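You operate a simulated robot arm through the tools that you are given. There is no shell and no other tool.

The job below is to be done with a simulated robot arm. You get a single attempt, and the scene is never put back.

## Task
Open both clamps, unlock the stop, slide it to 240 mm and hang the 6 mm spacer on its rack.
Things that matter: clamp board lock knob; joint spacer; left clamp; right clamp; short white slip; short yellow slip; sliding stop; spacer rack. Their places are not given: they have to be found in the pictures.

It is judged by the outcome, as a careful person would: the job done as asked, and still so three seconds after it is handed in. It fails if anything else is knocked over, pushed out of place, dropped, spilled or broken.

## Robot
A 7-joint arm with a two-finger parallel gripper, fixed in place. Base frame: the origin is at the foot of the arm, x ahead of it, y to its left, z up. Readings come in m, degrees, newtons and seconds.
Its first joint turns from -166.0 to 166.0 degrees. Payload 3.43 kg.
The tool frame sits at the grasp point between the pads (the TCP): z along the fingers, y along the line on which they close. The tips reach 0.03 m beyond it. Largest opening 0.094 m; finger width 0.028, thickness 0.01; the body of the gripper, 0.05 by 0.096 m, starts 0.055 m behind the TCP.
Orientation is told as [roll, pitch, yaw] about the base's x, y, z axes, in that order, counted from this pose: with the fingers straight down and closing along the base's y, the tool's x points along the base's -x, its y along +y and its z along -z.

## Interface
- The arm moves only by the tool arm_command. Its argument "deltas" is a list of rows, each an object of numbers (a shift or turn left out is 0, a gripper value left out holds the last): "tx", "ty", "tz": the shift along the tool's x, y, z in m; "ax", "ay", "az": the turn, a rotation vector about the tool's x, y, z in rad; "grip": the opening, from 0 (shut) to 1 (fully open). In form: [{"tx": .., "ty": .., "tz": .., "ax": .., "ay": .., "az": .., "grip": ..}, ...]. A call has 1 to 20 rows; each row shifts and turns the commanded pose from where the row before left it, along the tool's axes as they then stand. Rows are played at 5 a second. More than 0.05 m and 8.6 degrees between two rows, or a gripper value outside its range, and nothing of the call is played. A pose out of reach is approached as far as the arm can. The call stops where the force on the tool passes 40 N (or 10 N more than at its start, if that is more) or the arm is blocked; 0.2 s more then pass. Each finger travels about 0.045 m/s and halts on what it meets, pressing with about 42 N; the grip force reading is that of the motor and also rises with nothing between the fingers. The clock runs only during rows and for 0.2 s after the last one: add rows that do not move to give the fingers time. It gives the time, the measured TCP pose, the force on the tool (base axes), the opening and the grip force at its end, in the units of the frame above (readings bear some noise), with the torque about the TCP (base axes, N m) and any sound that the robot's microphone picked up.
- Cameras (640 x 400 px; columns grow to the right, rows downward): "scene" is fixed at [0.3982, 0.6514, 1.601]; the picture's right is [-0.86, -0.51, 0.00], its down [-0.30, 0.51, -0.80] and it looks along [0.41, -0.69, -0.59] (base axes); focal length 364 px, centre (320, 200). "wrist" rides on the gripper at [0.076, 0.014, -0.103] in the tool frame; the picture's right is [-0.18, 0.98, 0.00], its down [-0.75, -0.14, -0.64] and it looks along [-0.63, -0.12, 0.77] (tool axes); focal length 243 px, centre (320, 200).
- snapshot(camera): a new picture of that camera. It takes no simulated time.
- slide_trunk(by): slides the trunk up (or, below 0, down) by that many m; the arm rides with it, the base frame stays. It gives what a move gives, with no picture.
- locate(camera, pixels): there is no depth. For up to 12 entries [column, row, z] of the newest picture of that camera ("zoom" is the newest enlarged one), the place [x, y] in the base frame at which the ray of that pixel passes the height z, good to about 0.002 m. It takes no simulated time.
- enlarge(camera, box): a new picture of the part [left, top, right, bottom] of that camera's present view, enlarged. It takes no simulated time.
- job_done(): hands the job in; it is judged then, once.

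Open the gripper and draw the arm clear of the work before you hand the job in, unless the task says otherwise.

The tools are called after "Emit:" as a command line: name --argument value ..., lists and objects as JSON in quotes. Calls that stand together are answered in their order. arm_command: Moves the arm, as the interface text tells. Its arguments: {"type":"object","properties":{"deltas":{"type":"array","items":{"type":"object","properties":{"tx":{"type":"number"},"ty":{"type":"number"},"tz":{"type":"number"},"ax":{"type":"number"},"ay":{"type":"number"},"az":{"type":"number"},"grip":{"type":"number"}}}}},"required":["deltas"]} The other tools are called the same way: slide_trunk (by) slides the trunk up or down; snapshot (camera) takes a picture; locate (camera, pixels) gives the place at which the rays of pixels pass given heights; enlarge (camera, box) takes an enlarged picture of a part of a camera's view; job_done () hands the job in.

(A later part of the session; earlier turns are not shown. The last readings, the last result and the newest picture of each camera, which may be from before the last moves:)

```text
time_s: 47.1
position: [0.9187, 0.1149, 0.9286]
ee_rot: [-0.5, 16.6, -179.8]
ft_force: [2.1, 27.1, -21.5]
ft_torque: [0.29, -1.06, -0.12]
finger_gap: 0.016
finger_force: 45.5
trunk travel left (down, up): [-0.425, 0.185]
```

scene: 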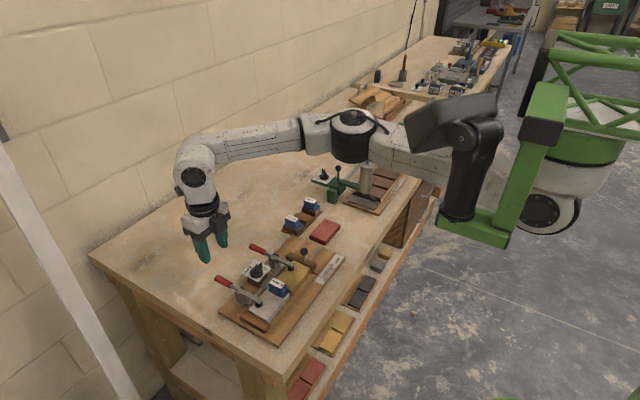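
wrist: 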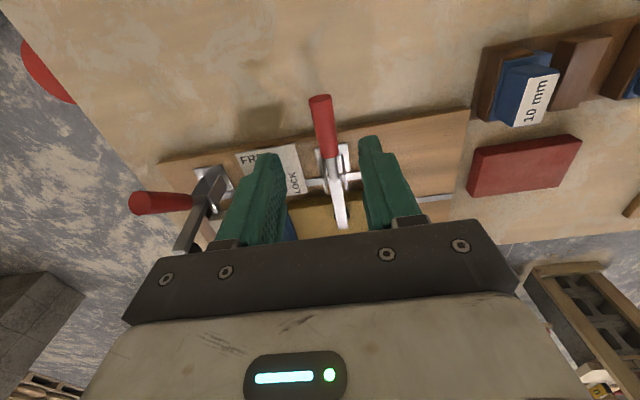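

Fy is +27 N, so I shift 3 mm back toward +y while continuing.

Emit:
arm_command --deltas '[{"ty": -0.002}, {"ty": -0.001, "tz": -0.0034, "tx": -0.0008, "ay": 0.05}, {"tz": -0.0034, "tx": -0.0008, "ay": 0.05}, {"tz": -0.0034, "tx": -0.0008, "ay": 0.05}, {}]'

Emit:
enlarge --camera "scene" --box '[190, 215, 310, 315]'

```text
time_s: 48.3
position: [0.913, 0.1146, 0.9358]
ee_rot: [-0.3, 25.2, -180.0]
ft_force: [-12.3, 16.4, -24.1]
ft_torque: [0.11, -0.6, 0.11]
finger_gap: 0.0163
finger_force: 44.9
trunk travel left (down, up): [-0.425, 0.185]
```

```text
4.00 times, centred on (250, 265) of scene
```

zoom: 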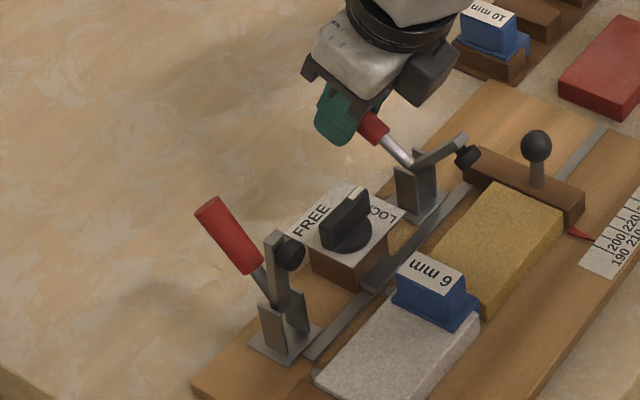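

Arm at about 45°. Two more steps, then release.

Emit:
arm_command --deltas '[{"ty": -0.001, "tz": -0.0034, "tx": -0.0015, "ay": 0.04}, {"tz": -0.0034, "tx": -0.0015, "ay": 0.04}, {"grip": 0.4}, {}, {}]'

Emit:
enlarge --camera "scene" --box '[190, 215, 310, 315]'

```text
time_s: 49.5
position: [0.9071, 0.1152, 0.9419]
ee_rot: [-0.4, 30.0, 179.9]
ft_force: [0.2, -0.3, 0.1]
ft_torque: [-0.01, 0.0, 0.0]
finger_gap: 0.0379
finger_force: 0.1
trunk travel left (down, up): [-0.425, 0.185]
```

```text
4.00 times, centred on (250, 265) of scene
```

zoom: 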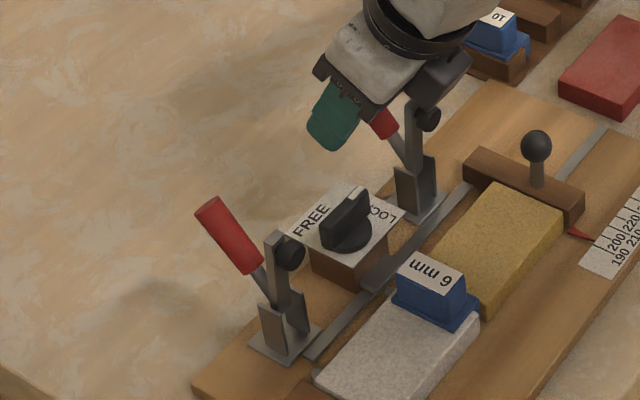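

Right clamp snapped open too. Retreat straight up, then untilt.

Emit:
arm_command --deltas '[{"tx": 0.01, "tz": -0.0173}, {"tx": 0.01, "tz": -0.0173}, {"tx": 0.015, "tz": -0.026}, {"tx": 0.015, "tz": -0.026}, {"ay": -0.1047}, {"ay": -0.1047}, {"ay": -0.1047}, {"ay": -0.1047}, {"ay": -0.1047}, {}]'

Emit:
snapshot --camera "wrist"

Emit:
enlarge --camera "scene" --box '[205, 225, 350, 345]'

```text
time_s: 51.7
position: [0.9069, 0.1144, 1.0435]
ee_rot: [-0.4, -0.1, -179.8]
ft_force: [-1.0, 0.4, -0.1]
ft_torque: [-0.02, 0.03, -0.04]
finger_gap: 0.0377
finger_force: 0.0
trunk travel left (down, up): [-0.425, 0.185]
```

```text
taken
```

wrist: 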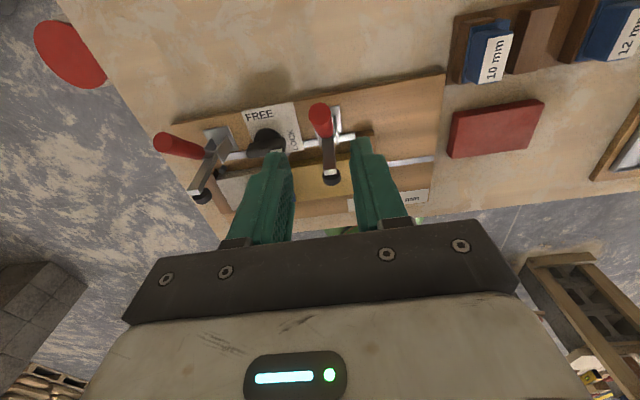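

```text
3.33 times, centred on (278, 285) of scene
```

zoom: 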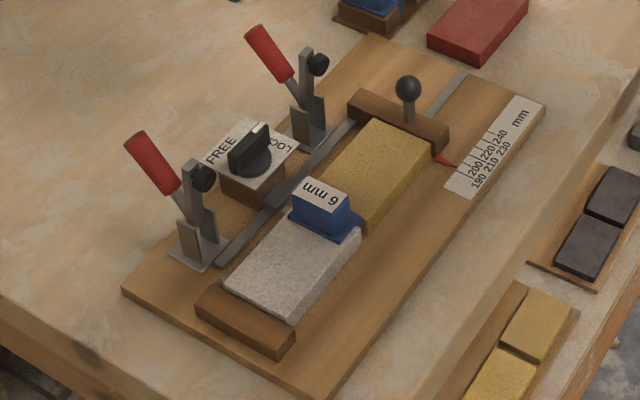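

Both clamps are open and the slips/spacer undisturbed. Before turning the knob I check heights of the raised levers for clearance.

Emit:
locate --camera "zoom" --pixels '[[307, 50, 0.95], [307, 50, 0.97], [255, 30, 0.95], [255, 30, 0.97], [193, 163, 0.95], [193, 163, 0.97], [137, 135, 0.95], [137, 135, 0.97], [250, 160, 0.89], [250, 135, 0.905]]'

Emit:
locate --camera "scene" --pixels '[[263.75, 238.75, 0.95], [263.75, 238.75, 0.97], [263.75, 238.75, 0.99], [263.75, 238.75, 1.01]]'

```text
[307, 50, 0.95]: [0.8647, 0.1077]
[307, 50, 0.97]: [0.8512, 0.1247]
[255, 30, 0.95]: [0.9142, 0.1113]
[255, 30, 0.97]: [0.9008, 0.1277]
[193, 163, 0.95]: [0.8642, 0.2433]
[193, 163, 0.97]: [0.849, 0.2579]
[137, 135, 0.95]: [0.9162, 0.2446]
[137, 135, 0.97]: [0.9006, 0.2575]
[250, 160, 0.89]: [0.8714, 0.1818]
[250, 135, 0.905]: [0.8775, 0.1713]
```

```text
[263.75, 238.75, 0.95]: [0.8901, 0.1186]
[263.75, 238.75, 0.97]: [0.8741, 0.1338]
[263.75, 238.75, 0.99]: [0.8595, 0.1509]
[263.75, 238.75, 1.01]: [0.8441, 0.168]
```

Raised levers top out at z≈0.96; the gripper body and its box will stay above 0.97 at the knob. I move above the knob (0.875, 0.180) and turn to yaw −90°.

Emit:
arm_command --deltas '[{"tx": -0.016, "ty": -0.033}, {"tx": -0.016, "ty": -0.033}, {"az": -0.1428}, {"az": -0.1428}, {"az": -0.1428}, {"az": -0.1428}, {"az": -0.1428}, {"az": -0.1428}, {"az": -0.1428}, {"az": -0.1428}, {"az": -0.1428}, {"az": -0.1428}, {"az": -0.1428}, {}]'

Emit:
snapshot --camera "wrist"

Emit:
enlarge --camera "wrist" --box '[240, 60, 400, 160]'

```text
time_s: 54.7
position: [0.8754, 0.1825, 1.0433]
ee_rot: [-0.1, 0.3, -89.7]
ft_force: [-0.2, 0.6, 0.8]
ft_torque: [0.0, 0.0, -0.02]
finger_gap: 0.0378
finger_force: 0.0
trunk travel left (down, up): [-0.425, 0.185]
```

```text
taken
```

wrist: 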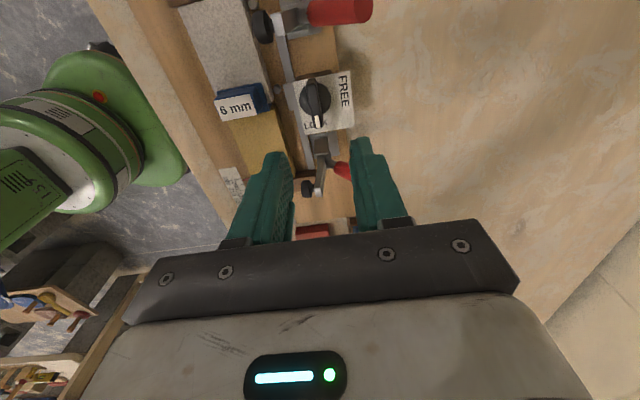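

```text
4.00 times, centred on (320, 110) of wrist
```

zoom: 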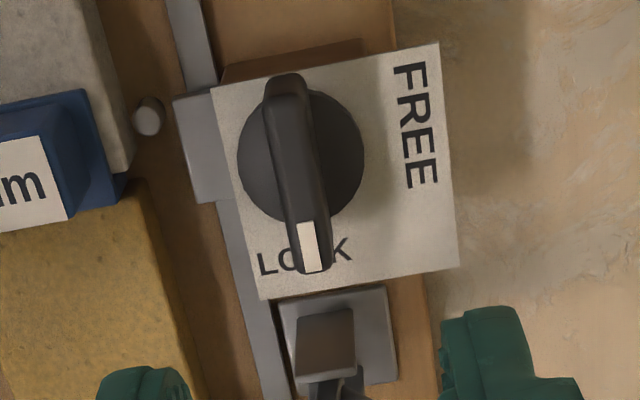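

The white mark points to LOCK (−y). Locating knob bar and plate precisely.

Emit:
locate --camera "zoom" --pixels '[[286, 80, 0.905], [315, 268, 0.905], [301, 175, 0.905], [301, 155, 0.885], [211, 88, 0.88], [438, 43, 0.88], [459, 267, 0.88], [262, 299, 0.88]]'

Emit:
enlarge --camera "scene" --box '[230, 255, 290, 293]'

Emit:
locate --camera "zoom" --pixels '[[320, 200, 0.89]]'

```text
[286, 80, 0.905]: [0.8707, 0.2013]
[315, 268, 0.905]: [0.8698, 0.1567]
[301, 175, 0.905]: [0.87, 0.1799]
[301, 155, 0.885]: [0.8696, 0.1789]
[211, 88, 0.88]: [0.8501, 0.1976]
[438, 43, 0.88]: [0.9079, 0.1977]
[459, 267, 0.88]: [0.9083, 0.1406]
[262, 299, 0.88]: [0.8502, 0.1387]
```

```text
10.53 times, centred on (260, 274) of scene
```

zoom: 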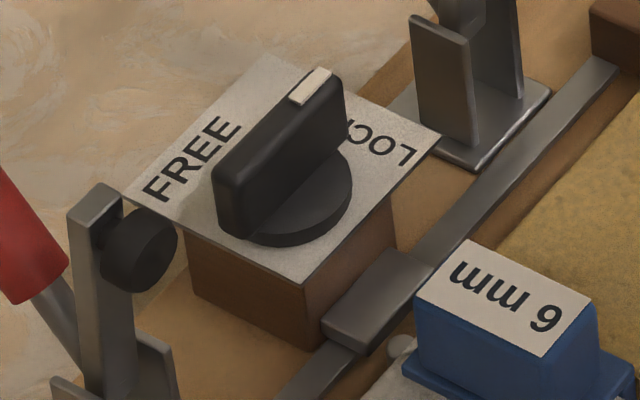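

```text
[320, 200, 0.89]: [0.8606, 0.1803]
```

Emit:
locate --camera "zoom" --pixels '[[302, 283, 0.87], [302, 283, 0.88], [302, 283, 0.89], [440, 135, 0.88], [440, 135, 0.89], [328, 76, 0.9], [328, 76, 0.91], [328, 76, 0.92], [222, 180, 0.91], [222, 180, 0.92]]'

```text
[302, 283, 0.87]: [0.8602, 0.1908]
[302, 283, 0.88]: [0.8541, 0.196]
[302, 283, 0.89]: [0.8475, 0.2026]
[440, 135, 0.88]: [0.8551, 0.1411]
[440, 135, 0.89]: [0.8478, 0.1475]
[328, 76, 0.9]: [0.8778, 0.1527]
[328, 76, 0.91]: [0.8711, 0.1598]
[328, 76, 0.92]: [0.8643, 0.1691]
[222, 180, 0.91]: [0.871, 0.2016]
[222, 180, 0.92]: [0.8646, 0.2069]
```

Bar top is at z≈0.91, plate at 0.883, knob centre (0.870, 0.1795). Descend to TCP z≈0.924 (tips 0.894) with fingers either side of the bar.

Emit:
arm_command --deltas '[{"ty": -0.0055, "tx": -0.003, "tz": 0.02}, {"tz": 0.03}, {"tz": 0.03}, {"tz": 0.02}, {"tz": 0.01}, {"tz": 0.008}, {}]'

Emit:
enlarge --camera "scene" --box '[205, 215, 325, 315]'

Emit:
snapshot --camera "wrist"

```text
time_s: 56.3
position: [0.8712, 0.1791, 0.9243]
ee_rot: [0.0, 0.2, -89.9]
ft_force: [0.2, 1.0, 0.3]
ft_torque: [0.03, -0.02, 0.02]
finger_gap: 0.0374
finger_force: 0.2
trunk travel left (down, up): [-0.425, 0.185]
```

```text
4.00 times, centred on (265, 265) of scene
```

zoom: 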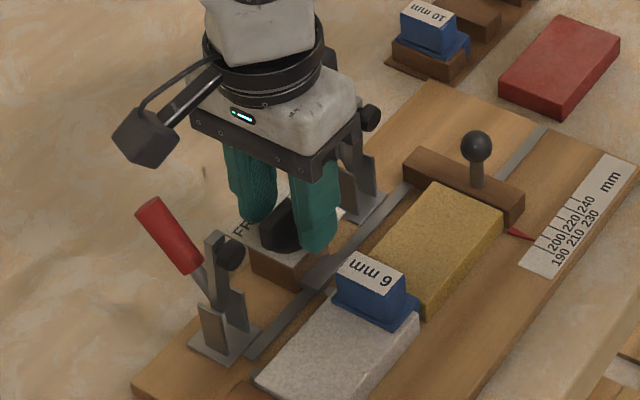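

```text
taken
```

wrist: 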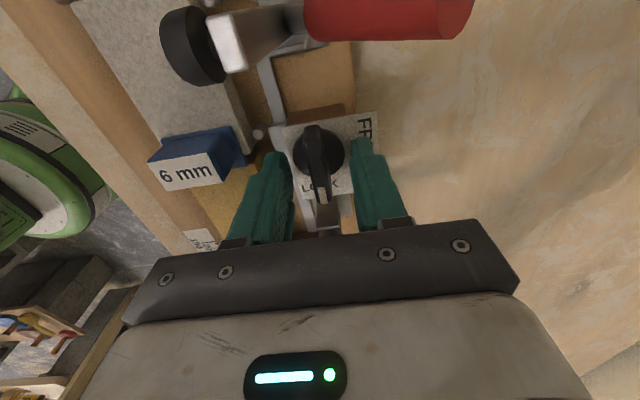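

Fingers straddle the knob bar. Closing, then checking forces.

Emit:
arm_command --deltas '[{"grip": 0.0}, {}, {}, {}]'

```text
time_s: 57.3
position: [0.8695, 0.1778, 0.9234]
ee_rot: [0.0, 0.3, -89.9]
ft_force: [-1.2, 0.3, -1.4]
ft_torque: [0.01, -0.04, 0.02]
finger_gap: 0.0319
finger_force: 45.2
trunk travel left (down, up): [-0.425, 0.185]
```

The gap of 32 mm means the tips pinched the disc, not the bar. Open, rise 5 mm, and close on the bar.

Emit:
arm_command --deltas '[{"grip": 0.4}, {}, {"tz": -0.005}, {}, {"grip": 0.0}, {}, {}, {}, {}]'

```text
time_s: 59.3
position: [0.8707, 0.1798, 0.9303]
ee_rot: [0.1, 0.4, -89.8]
ft_force: [3.4, 0.4, -1.1]
ft_torque: [0.28, -0.15, 0.03]
finger_gap: 0.0097
finger_force: 43.8
trunk travel left (down, up): [-0.425, 0.185]
```

Now holding the bar (9.7 mm). Turn counter-clockwise (seen from above) toward FREE, first 45°.

Emit:
arm_command --deltas '[{"az": -0.0785}, {"az": -0.0785}, {"az": -0.0785}, {"az": -0.0785}, {"az": -0.0785}, {"az": -0.0785}, {"az": -0.0785}, {"az": -0.0785}, {"az": -0.0785}, {"az": -0.0785}, {}]'

Emit:
enlarge --camera "scene" --box '[205, 215, 325, 315]'

```text
time_s: 61.7
position: [0.8711, 0.1795, 0.9303]
ee_rot: [0.5, 0.3, -44.9]
ft_force: [33.8, 12.3, 5.6]
ft_torque: [0.33, 0.48, -0.1]
finger_gap: 0.0098
finger_force: 43.7
trunk travel left (down, up): [-0.425, 0.185]
```

```text
4.00 times, centred on (265, 265) of scene
```

zoom: 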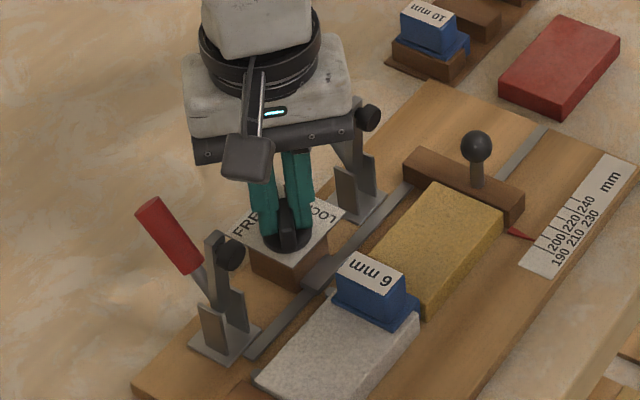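

The knob follows. I relieve the 34 N sideways force and turn the remaining 45°.

Emit:
arm_command --deltas '[{"tx": -0.0018, "ty": 0.0039}, {"az": -0.0785}, {"az": -0.0785}, {"az": -0.0785}, {"az": -0.0785}, {"az": -0.0785}, {"az": -0.0785}, {"az": -0.0785}, {"az": -0.0785}, {"az": -0.0785}, {"az": -0.0785}, {}]'

Emit:
enlarge --camera "scene" --box '[205, 215, 325, 315]'

```text
time_s: 64.3
position: [0.8711, 0.182, 0.9292]
ee_rot: [0.2, 0.1, 0.3]
ft_force: [-12.2, 8.6, 5.6]
ft_torque: [-0.59, 1.14, -0.24]
finger_gap: 0.0098
finger_force: 43.3
trunk travel left (down, up): [-0.425, 0.185]
```

```text
4.00 times, centred on (265, 265) of scene
```

zoom: 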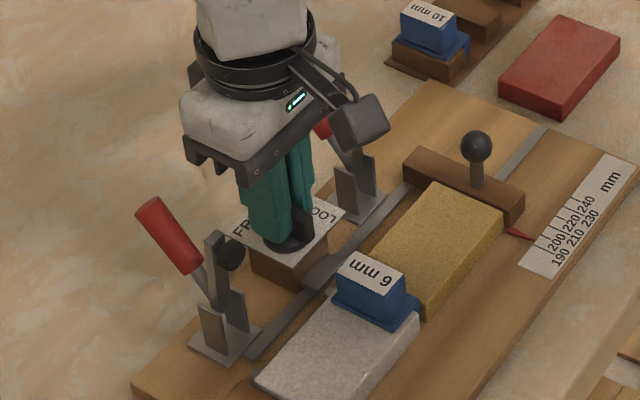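

Turned to 90°. Release and rise to view the knob.

Emit:
arm_command --deltas '[{"grip": 0.4}, {}, {}, {"tz": -0.03}, {"tz": -0.04}, {"tz": -0.04}, {}]'

Emit:
snapshot --camera "wrist"

Emit:
enlarge --camera "scene" --box '[205, 225, 350, 345]'

```text
time_s: 65.9
position: [0.8746, 0.1793, 1.0415]
ee_rot: [0.3, 0.0, 0.0]
ft_force: [-0.3, -0.4, 0.8]
ft_torque: [-0.01, 0.0, -0.01]
finger_gap: 0.0374
finger_force: 0.0
trunk travel left (down, up): [-0.425, 0.185]
```

```text
taken
```

wrist: 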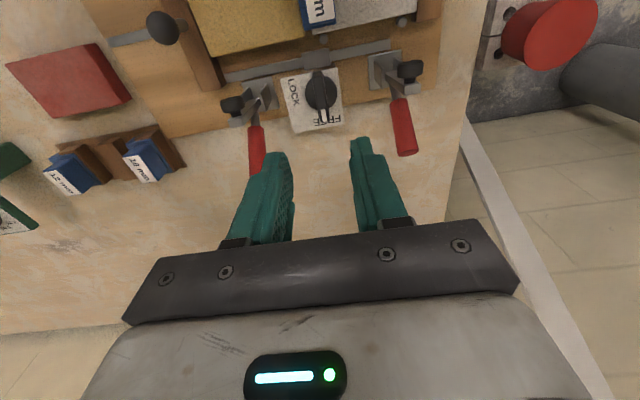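

```text
3.33 times, centred on (278, 285) of scene
```

zoom: 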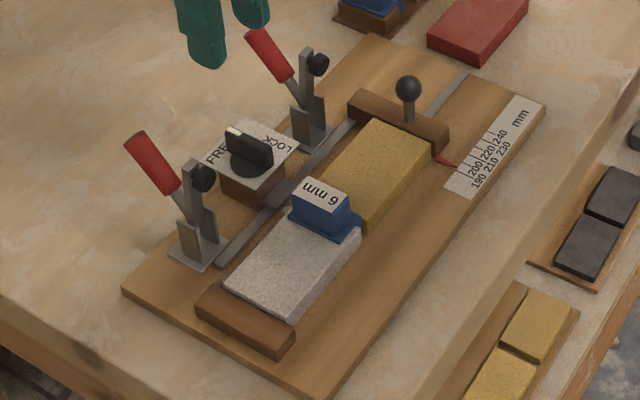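

The knob's white mark points to FREE now. Next I move to view the scale and pointer closely.

Emit:
arm_command --deltas '[{"tx": 0.036, "ty": -0.032}, {"tx": 0.036, "ty": -0.033}, {"tx": 0.036, "ty": -0.033}, {"tx": 0.036, "ty": -0.033}, {"tz": 0.03}, {}]'

Emit:
snapshot --camera "wrist"

Emit:
enlarge --camera "wrist" --box '[220, 60, 420, 185]'

```text
time_s: 67.3
position: [0.7317, 0.048, 1.0102]
ee_rot: [0.4, 0.0, 0.1]
ft_force: [0.1, -0.1, -0.9]
ft_torque: [0.02, 0.0, 0.0]
finger_gap: 0.0375
finger_force: 0.1
trunk travel left (down, up): [-0.425, 0.185]
```

```text
taken
```

wrist: 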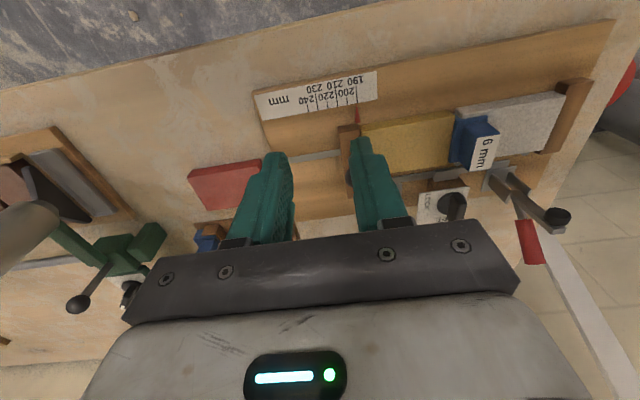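

```text
3.20 times, centred on (320, 122) of wrist
```

zoom: 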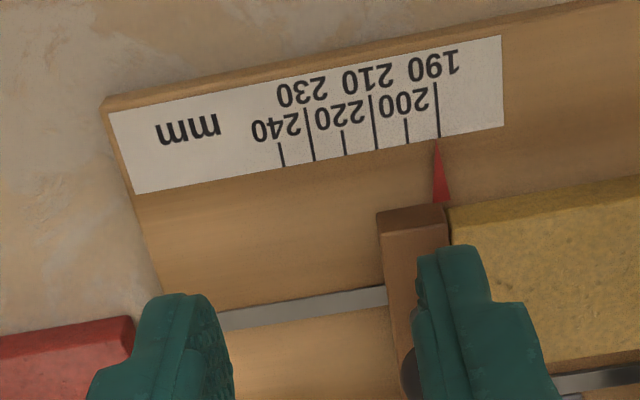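

Pointer reads 190 (col 435 vs tick at 437); 240 tick is at col 282. Locating ticks to know the slide direction and amount.

Emit:
locate --camera "zoom" --pixels '[[439, 137, 0.857], [313, 160, 0.857], [283, 166, 0.857], [436, 140, 0.857], [108, 112, 0.857], [501, 36, 0.857], [136, 194, 0.857], [446, 204, 0.862], [377, 214, 0.88], [446, 204, 0.88]]'

```text
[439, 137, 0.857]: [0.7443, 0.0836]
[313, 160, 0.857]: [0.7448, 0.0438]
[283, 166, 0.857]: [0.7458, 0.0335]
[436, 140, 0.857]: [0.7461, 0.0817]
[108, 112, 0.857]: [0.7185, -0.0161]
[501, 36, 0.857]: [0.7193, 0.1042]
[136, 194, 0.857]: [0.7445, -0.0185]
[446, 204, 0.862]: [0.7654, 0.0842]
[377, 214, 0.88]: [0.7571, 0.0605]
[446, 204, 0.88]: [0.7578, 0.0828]
```

Stop travel is exactly 50 mm along −y. Moving over the ball knob at about (0.795, 0.0715), stopping above it to verify alignment.

Emit:
arm_command --deltas '[{"tx": -0.031, "ty": 0.012}, {"tx": -0.032, "ty": 0.0115}, {"tz": 0.02}, {"tz": 0.02}, {}]'

Emit:
snapshot --camera "wrist"

Emit:
enlarge --camera "wrist" --box '[240, 80, 400, 180]'

Emit:
enlarge --camera "scene" --box '[260, 220, 350, 290]'

```text
time_s: 68.5
position: [0.7951, 0.0721, 0.9684]
ee_rot: [0.4, 0.0, 0.2]
ft_force: [-0.2, -0.3, 0.5]
ft_torque: [-0.01, 0.02, 0.01]
finger_gap: 0.0377
finger_force: 0.1
trunk travel left (down, up): [-0.425, 0.185]
```

```text
taken
```

wrist: 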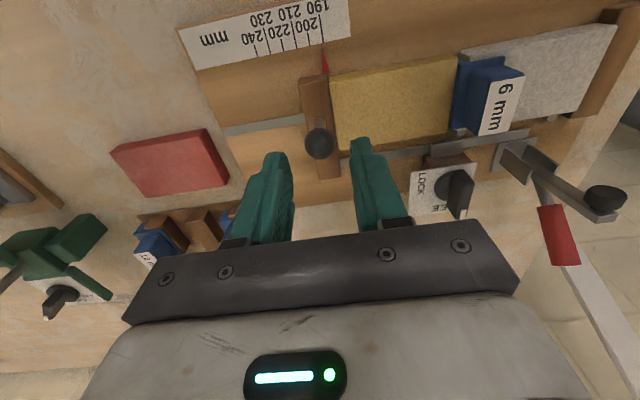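

```text
4.00 times, centred on (320, 130) of wrist
```

zoom: 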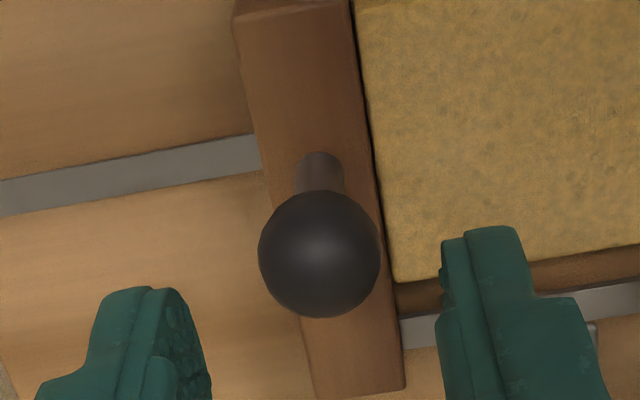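

```text
5.71 times, centred on (305, 255) of scene
```

zoom: 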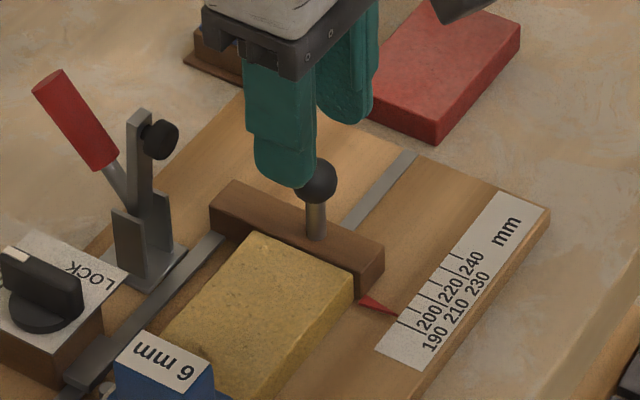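

Emit:
locate --camera "zoom" --pixels '[[319, 255, 0.91], [319, 255, 0.92], [320, 165, 0.885], [395, 282, 0.88]]'

```text
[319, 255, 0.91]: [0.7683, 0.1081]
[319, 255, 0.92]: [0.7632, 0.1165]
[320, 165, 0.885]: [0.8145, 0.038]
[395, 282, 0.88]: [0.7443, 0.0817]
```

(The newest zoom was the scene one; I redo it on the wrist picture.)

Emit:
locate --camera "wrist" --pixels '[[319.75, 143.75, 0.91], [319.75, 143.75, 0.92], [320, 121, 0.885], [337, 149.5, 0.88], [305, 143.75, 0.915], [335, 143.75, 0.915]]'

Emit:
locate --camera "zoom" --pixels '[[317, 181, 0.9], [317, 181, 0.91], [317, 181, 0.92], [265, 233, 0.87], [265, 233, 0.88]]'

```text
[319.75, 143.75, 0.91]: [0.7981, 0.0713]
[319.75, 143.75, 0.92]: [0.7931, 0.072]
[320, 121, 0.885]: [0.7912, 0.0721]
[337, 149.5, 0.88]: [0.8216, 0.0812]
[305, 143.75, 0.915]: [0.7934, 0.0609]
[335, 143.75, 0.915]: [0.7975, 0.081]
```

```text
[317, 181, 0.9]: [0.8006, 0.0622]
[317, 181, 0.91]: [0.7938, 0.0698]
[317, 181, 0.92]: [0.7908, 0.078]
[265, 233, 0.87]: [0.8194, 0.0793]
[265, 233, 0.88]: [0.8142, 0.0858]
```

Ball centre is (0.796, 0.0717, 0.912), Ø20 mm. Descend so tips are at 0.895 and close on the ball.

Emit:
arm_command --deltas '[{"tz": 0.02}, {"tz": 0.015}, {"tz": 0.01}, {"grip": 0.0}, {}, {}, {}]'

```text
time_s: 70.1
position: [0.7941, 0.0724, 0.9233]
ee_rot: [0.3, 0.1, 0.1]
ft_force: [-1.4, 1.0, -2.3]
ft_torque: [0.04, -0.05, -0.01]
finger_gap: 0.0213
finger_force: 45.2
trunk travel left (down, up): [-0.425, 0.185]
```

Ball gripped (21 mm). Slide slowly toward −y by 47 mm, then check the pointer.

Emit:
arm_command --deltas '[{"ty": -0.004}, {"ty": -0.0048}, {"ty": -0.0048}, {"ty": -0.0048}, {"ty": -0.0048}, {"ty": -0.0048}, {"ty": -0.0048}, {"ty": -0.0048}, {"ty": -0.0048}, {"ty": -0.0046}, {}]'

Emit:
snapshot --camera "wrist"

Emit:
enlarge --camera "wrist" --box '[260, 0, 400, 88]'

Emit:
enlarge --camera "scene" --box '[260, 220, 350, 290]'

```text
time_s: 72.5
position: [0.7939, 0.0261, 0.9236]
ee_rot: [0.3, 0.0, 0.0]
ft_force: [15.1, 2.4, -1.2]
ft_torque: [0.04, -0.17, 0.1]
finger_gap: 0.0212
finger_force: 44.8
trunk travel left (down, up): [-0.425, 0.185]
```

```text
taken
```

wrist: 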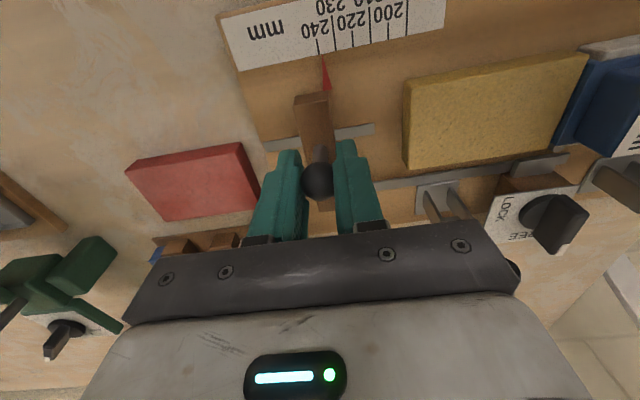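

```text
4.55 times, centred on (330, 44) of wrist
```

zoom: 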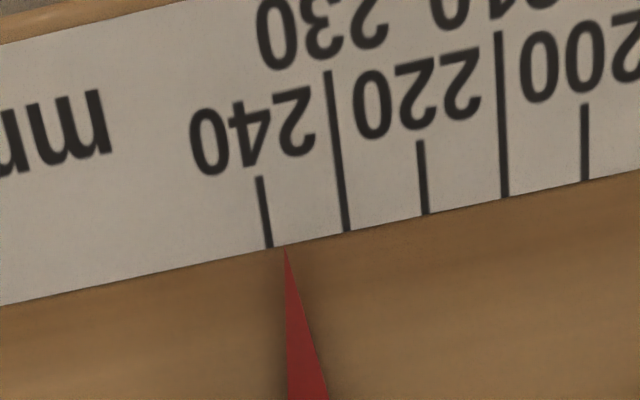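

```text
5.71 times, centred on (305, 255) of scene
```

zoom: 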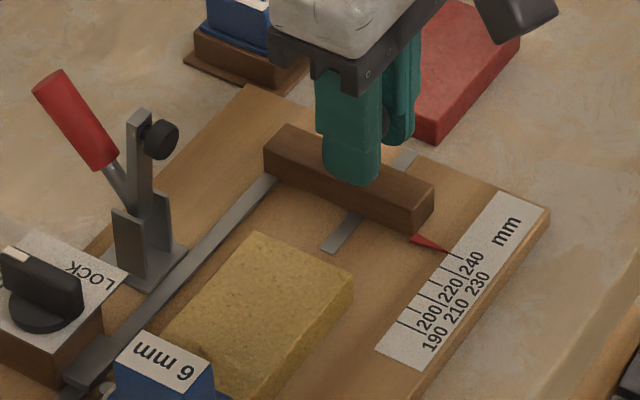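

Pointer tip is ≈2 mm short of 240 (col 285 vs 270, 7.7 px/mm). I nudge 2 mm more.

Emit:
arm_command --deltas '[{"ty": -0.001}, {"ty": -0.001}, {}, {}]'

Emit:
enlarge --camera "wrist" --box '[260, 0, 400, 88]'

```text
time_s: 73.5
position: [0.7943, 0.0241, 0.9227]
ee_rot: [0.3, -0.1, 0.0]
ft_force: [20.6, 0.6, 0.1]
ft_torque: [0.06, -0.3, 0.03]
finger_gap: 0.0209
finger_force: 44.4
trunk travel left (down, up): [-0.425, 0.185]
```

```text
4.55 times, centred on (330, 44) of wrist
```

zoom: 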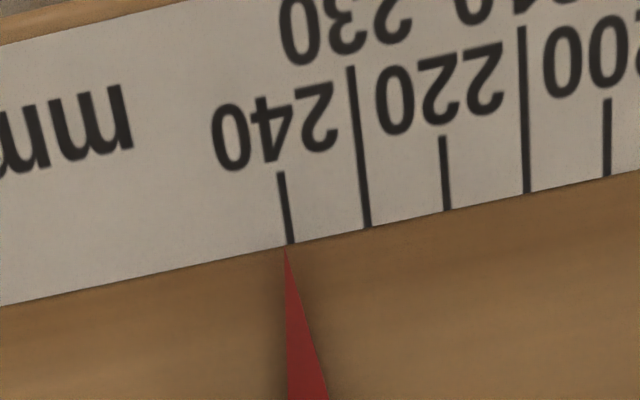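

Now the tip is ≈0.8 mm past 240 (col 285 vs 292). Nudge back 0.8 mm.

Emit:
arm_command --deltas '[{"ty": 0.0008}, {}, {}]'

Emit:
enlarge --camera "wrist" --box '[260, 0, 400, 88]'

```text
time_s: 74.3
position: [0.7944, 0.0241, 0.924]
ee_rot: [0.3, 0.2, 0.1]
ft_force: [20.3, -0.7, -3.7]
ft_torque: [-0.13, -0.36, -0.05]
finger_gap: 0.0211
finger_force: 45.1
trunk travel left (down, up): [-0.425, 0.185]
```

```text
4.55 times, centred on (330, 44) of wrist
```

zoom: 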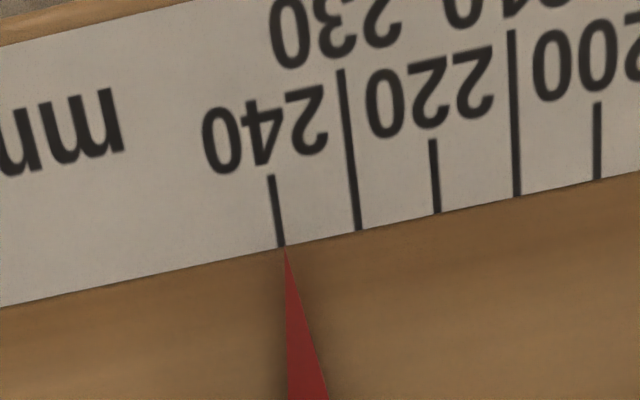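

Tip and 240 tick coincide within ≈0.3 mm. I ease the x force, open and rise.

Emit:
arm_command --deltas '[{"tx": -0.002}, {}, {"grip": 0.35}, {}, {}, {"tz": -0.03}, {"tz": -0.04}, {}]'

Emit:
snapshot --camera "wrist"

Emit:
enlarge --camera "wrist" --box '[260, 0, 400, 88]'

Emit:
enlarge --camera "scene" --box '[205, 225, 350, 345]'

```text
time_s: 76.1
position: [0.7941, 0.0241, 0.9935]
ee_rot: [0.4, 0.1, 0.1]
ft_force: [0.9, -0.5, -0.5]
ft_torque: [0.01, -0.02, -0.01]
finger_gap: 0.0332
finger_force: 0.0
trunk travel left (down, up): [-0.425, 0.185]
```

```text
taken
```

wrist: 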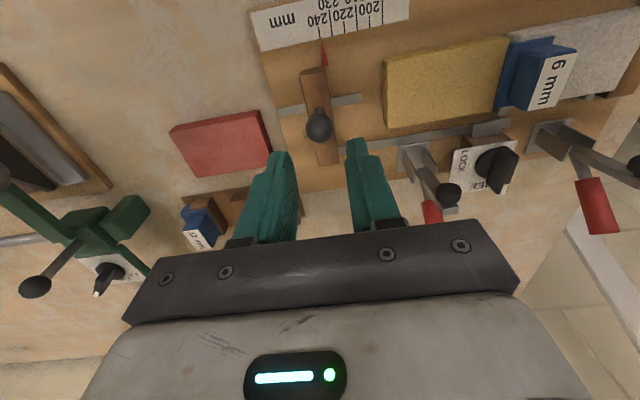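

```text
4.55 times, centred on (330, 44) of wrist
```

zoom: 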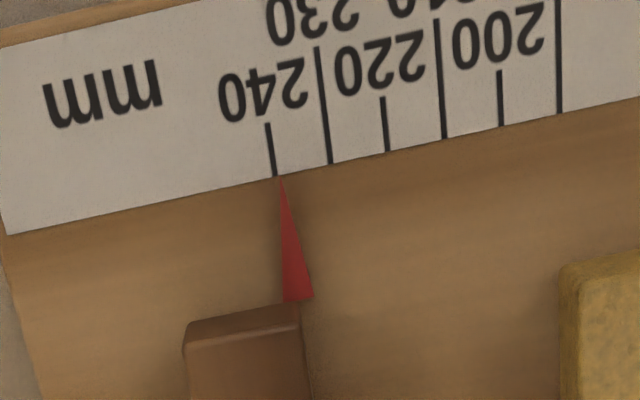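

```text
3.33 times, centred on (278, 285) of scene
```

zoom: 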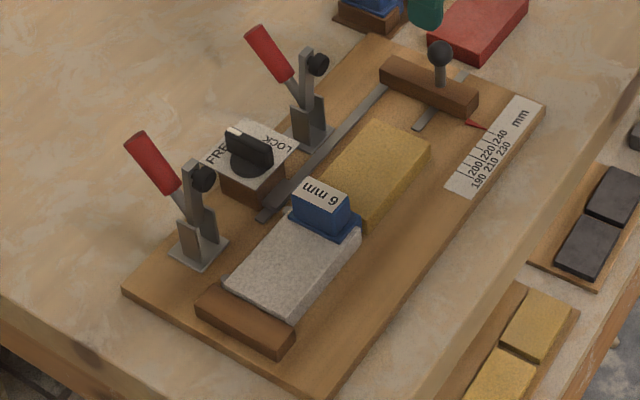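

Checking the pointer reading after release with a larger zoom.

Emit:
enlarge --camera "wrist" --box '[295, 15, 355, 53]'

Emit:
enlarge --camera "scene" --box '[310, 245, 350, 270]'

```text
10.53 times, centred on (325, 34) of wrist
```

zoom: 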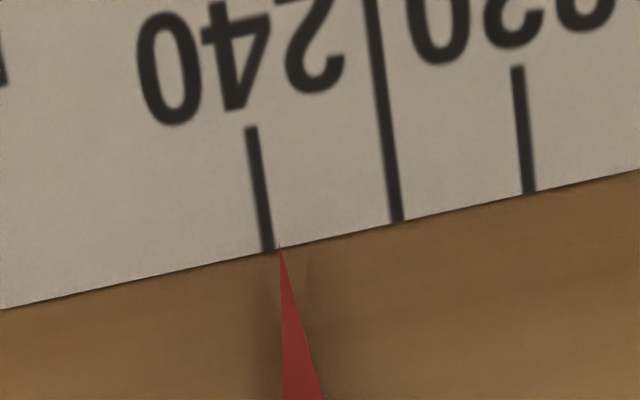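

```text
16.00 times, centred on (330, 258) of scene
```

zoom: 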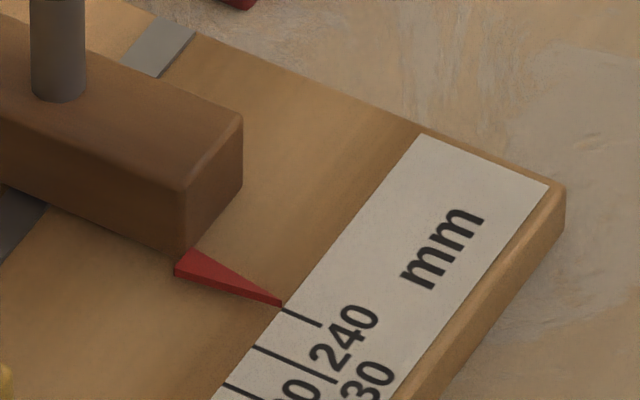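

The pointer now reads ≈239.1 after release. I regrip the ball and fine-tune to land on 240 exactly.

Emit:
arm_command --deltas '[{"tz": 0.04, "ty": -0.0005}, {"tz": 0.02}, {"tz": 0.01}, {}, {"grip": 0.15}, {"grip": 0.0}, {}, {}]'

Emit:
enlarge --camera "wrist" --box '[290, 30, 350, 68]'

```text
time_s: 77.9
position: [0.7939, 0.0236, 0.9236]
ee_rot: [0.3, 0.1, 0.1]
ft_force: [-0.1, 0.5, -3.2]
ft_torque: [0.0, -0.12, 0.01]
finger_gap: 0.0212
finger_force: 44.7
trunk travel left (down, up): [-0.425, 0.185]
```

```text
10.53 times, centred on (320, 49) of wrist
```

zoom: 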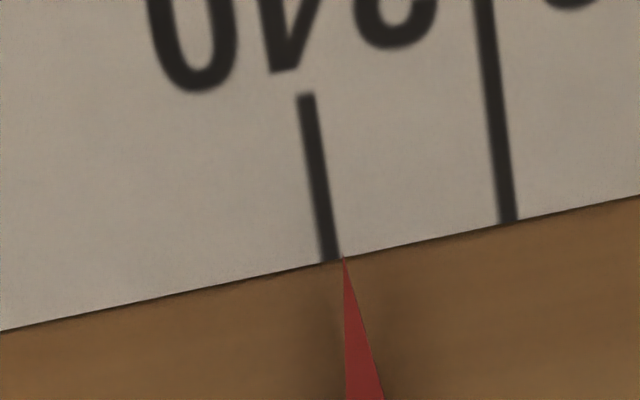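

Tip is 0.7 mm short of the 240 tick (13 px at 17.7 px/mm). Nudge 0.8 mm.

Emit:
arm_command --deltas '[{"ty": -0.0009}, {}, {}]'

Emit:
enlarge --camera "wrist" --box '[290, 30, 350, 68]'

```text
time_s: 78.7
position: [0.7931, 0.0235, 0.9246]
ee_rot: [0.3, 0.1, 0.0]
ft_force: [-3.8, 0.9, -3.0]
ft_torque: [0.08, -0.06, 0.08]
finger_gap: 0.0211
finger_force: 45.2
trunk travel left (down, up): [-0.425, 0.185]
```

```text
10.53 times, centred on (320, 49) of wrist
```

zoom: 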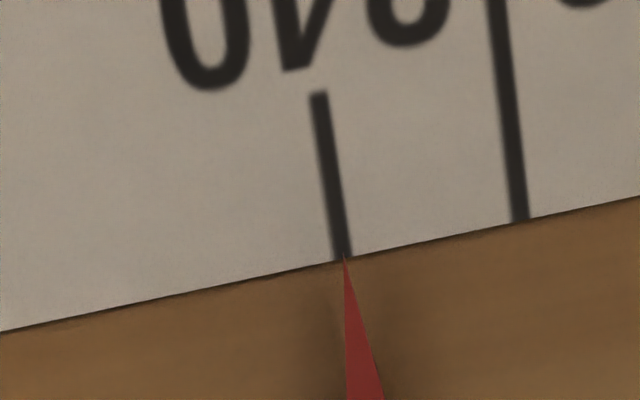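

Tip coincides with the 240 tick (both col ≈343). Open slowly and re-check.

Emit:
arm_command --deltas '[{"grip": 0.28}, {}, {"grip": 0.35}, {}, {"tz": -0.03}, {"tz": -0.04}, {}]'

Emit:
enlarge --camera "wrist" --box '[295, 15, 355, 53]'

```text
time_s: 80.3
position: [0.7955, 0.0227, 0.9952]
ee_rot: [0.3, 0.1, 0.1]
ft_force: [0.7, -0.1, -0.5]
ft_torque: [-0.03, 0.01, -0.01]
finger_gap: 0.0328
finger_force: 0.2
trunk travel left (down, up): [-0.425, 0.185]
```

```text
10.53 times, centred on (325, 34) of wrist
```

zoom: 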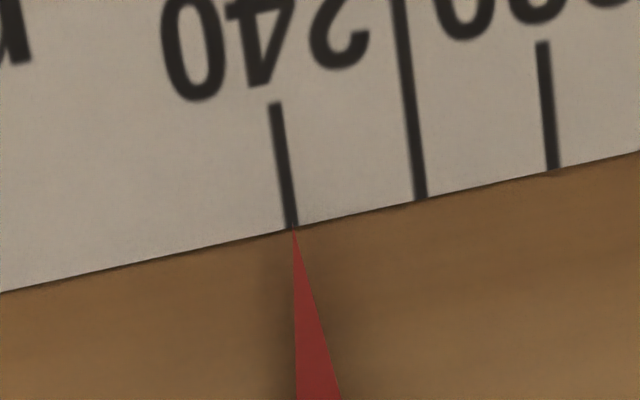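

The pointer sits exactly on 240. Next, the spacer: I move above it (≈(0.80, 0.18)) with fingers opened and take a close look.

Emit:
arm_command --deltas '[{"tz": -0.03, "grip": 0.8}, {"ty": 0.04}, {"ty": 0.04}, {"ty": 0.04}, {"ty": 0.035, "tx": 0.01}, {}]'

Emit:
snapshot --camera "wrist"

Emit:
enlarge --camera "wrist" --box '[250, 60, 410, 160]'

Emit:
enlarge --camera "scene" --box '[255, 265, 305, 300]'

```text
time_s: 81.7
position: [0.7834, 0.1779, 1.0247]
ee_rot: [0.3, 0.1, 0.1]
ft_force: [0.4, 1.0, -0.3]
ft_torque: [-0.05, 0.01, 0.01]
finger_gap: 0.0751
finger_force: 0.0
trunk travel left (down, up): [-0.425, 0.185]
```

```text
taken
```

wrist: 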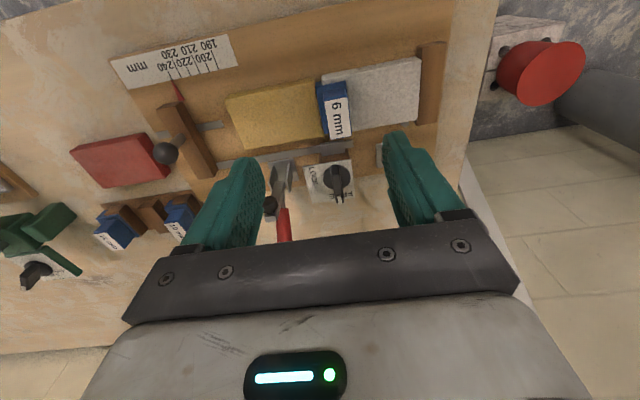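

```text
4.00 times, centred on (330, 110) of wrist
```

zoom: 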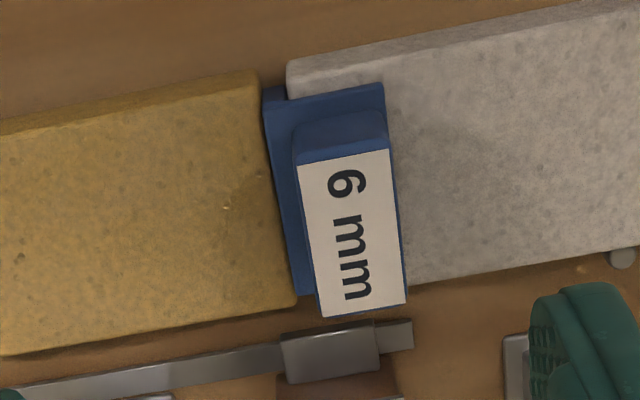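

```text
11.43 times, centred on (280, 282) of scene
```

zoom: 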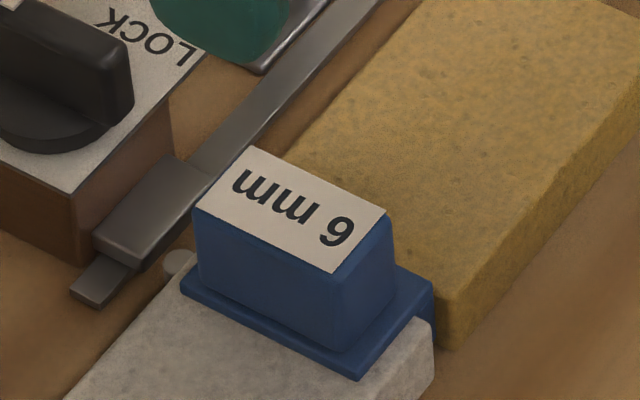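

Triangulating spacer label corners from both cameras.

Emit:
locate --camera "zoom" --pixels '[[388, 212, 0.895], [388, 212, 0.905], [255, 147, 0.895], [255, 147, 0.905], [334, 273, 0.895], [334, 273, 0.905], [195, 208, 0.895], [195, 208, 0.905], [360, 380, 0.875], [360, 380, 0.88]]'

Emit:
locate --camera "wrist" --pixels '[[324.5, 101.3, 0.895], [324.5, 101.3, 0.905], [347, 97.5, 0.895], [347, 97.5, 0.905], [330.5, 139.3, 0.895], [330.5, 139.3, 0.905], [351.7, 135.8, 0.895], [351.7, 135.8, 0.905], [315.5, 82, 0.878], [345.5, 80.5, 0.878], [326, 134, 0.878]]'

```text
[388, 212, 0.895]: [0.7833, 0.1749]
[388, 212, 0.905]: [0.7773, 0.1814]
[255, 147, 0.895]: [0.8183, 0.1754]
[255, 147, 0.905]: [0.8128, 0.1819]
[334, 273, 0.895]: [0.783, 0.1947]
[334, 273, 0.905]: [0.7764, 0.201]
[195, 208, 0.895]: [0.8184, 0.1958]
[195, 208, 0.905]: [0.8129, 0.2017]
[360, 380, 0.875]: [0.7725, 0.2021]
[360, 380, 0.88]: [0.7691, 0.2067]
```

```text
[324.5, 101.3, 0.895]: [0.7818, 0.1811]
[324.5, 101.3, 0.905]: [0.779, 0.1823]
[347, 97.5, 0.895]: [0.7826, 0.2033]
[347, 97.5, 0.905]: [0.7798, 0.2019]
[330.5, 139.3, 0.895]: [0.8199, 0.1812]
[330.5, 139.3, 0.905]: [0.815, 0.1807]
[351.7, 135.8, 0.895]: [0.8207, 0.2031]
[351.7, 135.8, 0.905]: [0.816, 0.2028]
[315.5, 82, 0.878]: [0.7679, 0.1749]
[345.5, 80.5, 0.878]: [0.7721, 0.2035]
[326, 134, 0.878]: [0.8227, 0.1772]
```

Spacer grip block: x 0.778–0.815, y 0.1815–0.202, top z 0.905; flange at z≈0.88. Before grasping I measure the rack's middle block closely from above.

Emit:
arm_command --deltas '[{"ty": -0.045, "tx": -0.01}, {"ty": -0.045, "tx": -0.015}, {"ty": -0.045, "tx": -0.015}, {"ty": -0.045, "tx": -0.015}, {"ty": -0.045, "tx": -0.015}, {"ty": -0.045, "tx": -0.01}, {}]'

Emit:
snapshot --camera "wrist"

Emit:
enlarge --camera "wrist" --box '[240, 60, 400, 160]'

```text
time_s: 83.3
position: [0.8684, -0.0942, 1.0237]
ee_rot: [0.4, 0.1, 0.1]
ft_force: [0.9, 0.4, 0.0]
ft_torque: [-0.02, 0.03, 0.04]
finger_gap: 0.075
finger_force: 0.0
trunk travel left (down, up): [-0.425, 0.185]
```

```text
taken
```

wrist: 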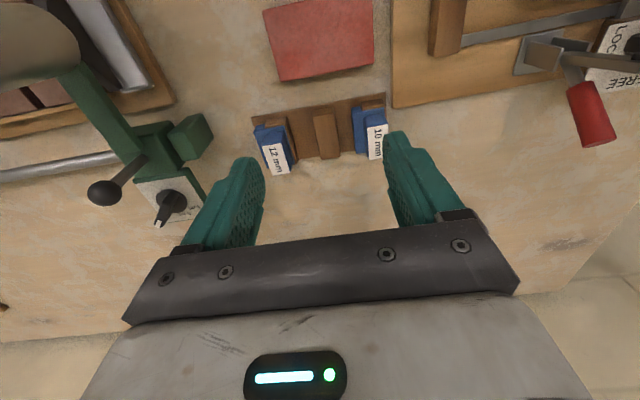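

```text
4.00 times, centred on (320, 110) of wrist
```

zoom: 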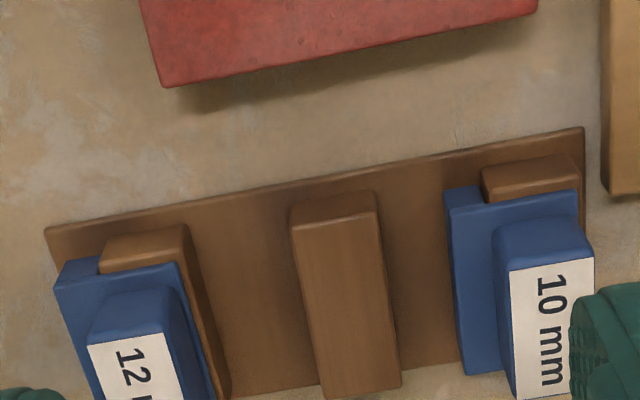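

Emit:
locate --camera "zoom" --pixels '[[291, 228, 0.866], [377, 211, 0.866], [323, 397, 0.866], [401, 385, 0.866], [483, 197, 0.866], [582, 180, 0.866], [447, 210, 0.872], [580, 192, 0.872], [509, 271, 0.895], [594, 259, 0.895], [58, 285, 0.872], [181, 262, 0.872]]'

Emit:
enlarge --camera "scene" --box '[275, 195, 331, 230]'

```text
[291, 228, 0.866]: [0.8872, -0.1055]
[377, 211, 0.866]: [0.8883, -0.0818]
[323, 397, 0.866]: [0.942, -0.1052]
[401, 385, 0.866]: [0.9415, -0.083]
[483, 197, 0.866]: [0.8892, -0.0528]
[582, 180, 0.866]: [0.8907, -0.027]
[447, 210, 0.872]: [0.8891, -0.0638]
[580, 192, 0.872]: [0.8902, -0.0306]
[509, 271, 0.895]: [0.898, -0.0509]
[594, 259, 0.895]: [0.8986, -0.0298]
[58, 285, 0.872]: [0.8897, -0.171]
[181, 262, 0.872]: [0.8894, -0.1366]
```

```text
11.43 times, centred on (303, 212) of scene
```

zoom: 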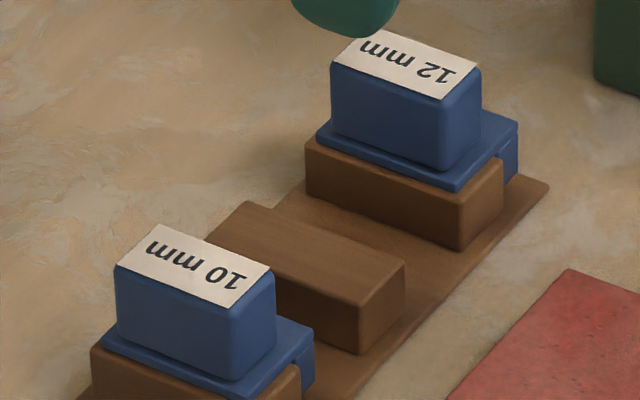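

Middle block: x 0.8875–0.942, y −0.1055 to −0.0825; on the 10 mm one the blade hangs on the −y side with ~1 mm clearance and grip centred ≈x 0.9165. So target for the 6 mm grip centre is (0.9165, −0.0965). Back to the spacer with yaw −90°.

Emit:
arm_command --deltas '[{"ty": 0.041, "tx": 0.0102}, {"ty": 0.041, "tx": 0.0102}, {"ty": 0.041, "tx": 0.0102}, {"ty": 0.041, "tx": 0.0102}, {"ty": 0.041, "tx": 0.0102}, {"ty": 0.041, "tx": 0.0102}, {"ty": 0.04, "tx": 0.0102, "grip": 0.55}, {"az": 0.1428}, {"az": 0.1428}, {"az": 0.1428}, {"az": 0.1428}, {"az": 0.1428}, {"az": 0.1428}, {"az": 0.1428}, {"az": 0.1428}, {"az": 0.1428}, {"az": 0.1428}, {"az": 0.1428}, {}]'

Emit:
snapshot --camera "wrist"

Emit:
enlarge --camera "wrist" --box '[240, 60, 400, 160]'

```text
time_s: 87.3
position: [0.7928, 0.1941, 1.0255]
ee_rot: [-0.2, 0.4, -90.0]
ft_force: [-0.3, 0.0, -0.8]
ft_torque: [-0.01, 0.0, -0.02]
finger_gap: 0.0517
finger_force: 0.1
trunk travel left (down, up): [-0.425, 0.185]
```

```text
taken
```

wrist: 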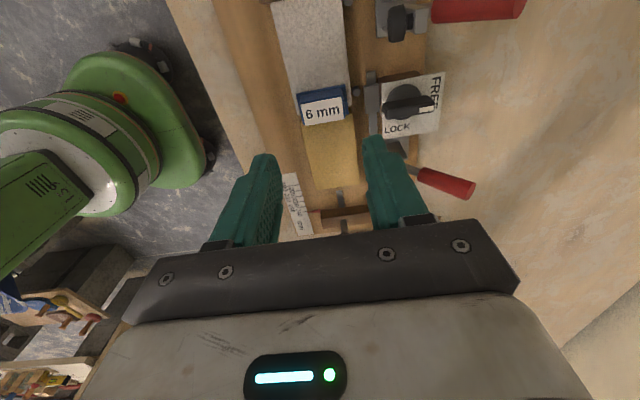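

```text
4.00 times, centred on (320, 110) of wrist
```

zoom: 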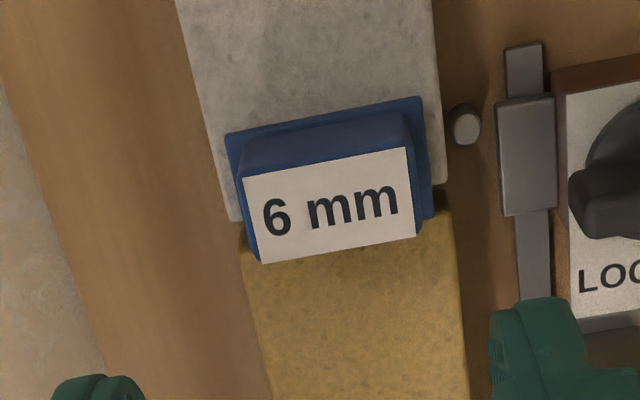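

Emit:
locate --camera "zoom" --pixels '[[243, 177, 0.905], [408, 147, 0.905], [415, 237, 0.905], [262, 262, 0.905], [226, 134, 0.879], [421, 97, 0.879]]'

```text
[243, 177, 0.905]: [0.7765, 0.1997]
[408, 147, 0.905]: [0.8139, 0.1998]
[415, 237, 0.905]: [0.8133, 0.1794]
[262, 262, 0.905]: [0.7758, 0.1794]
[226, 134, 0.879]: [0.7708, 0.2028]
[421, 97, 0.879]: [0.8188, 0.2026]
```

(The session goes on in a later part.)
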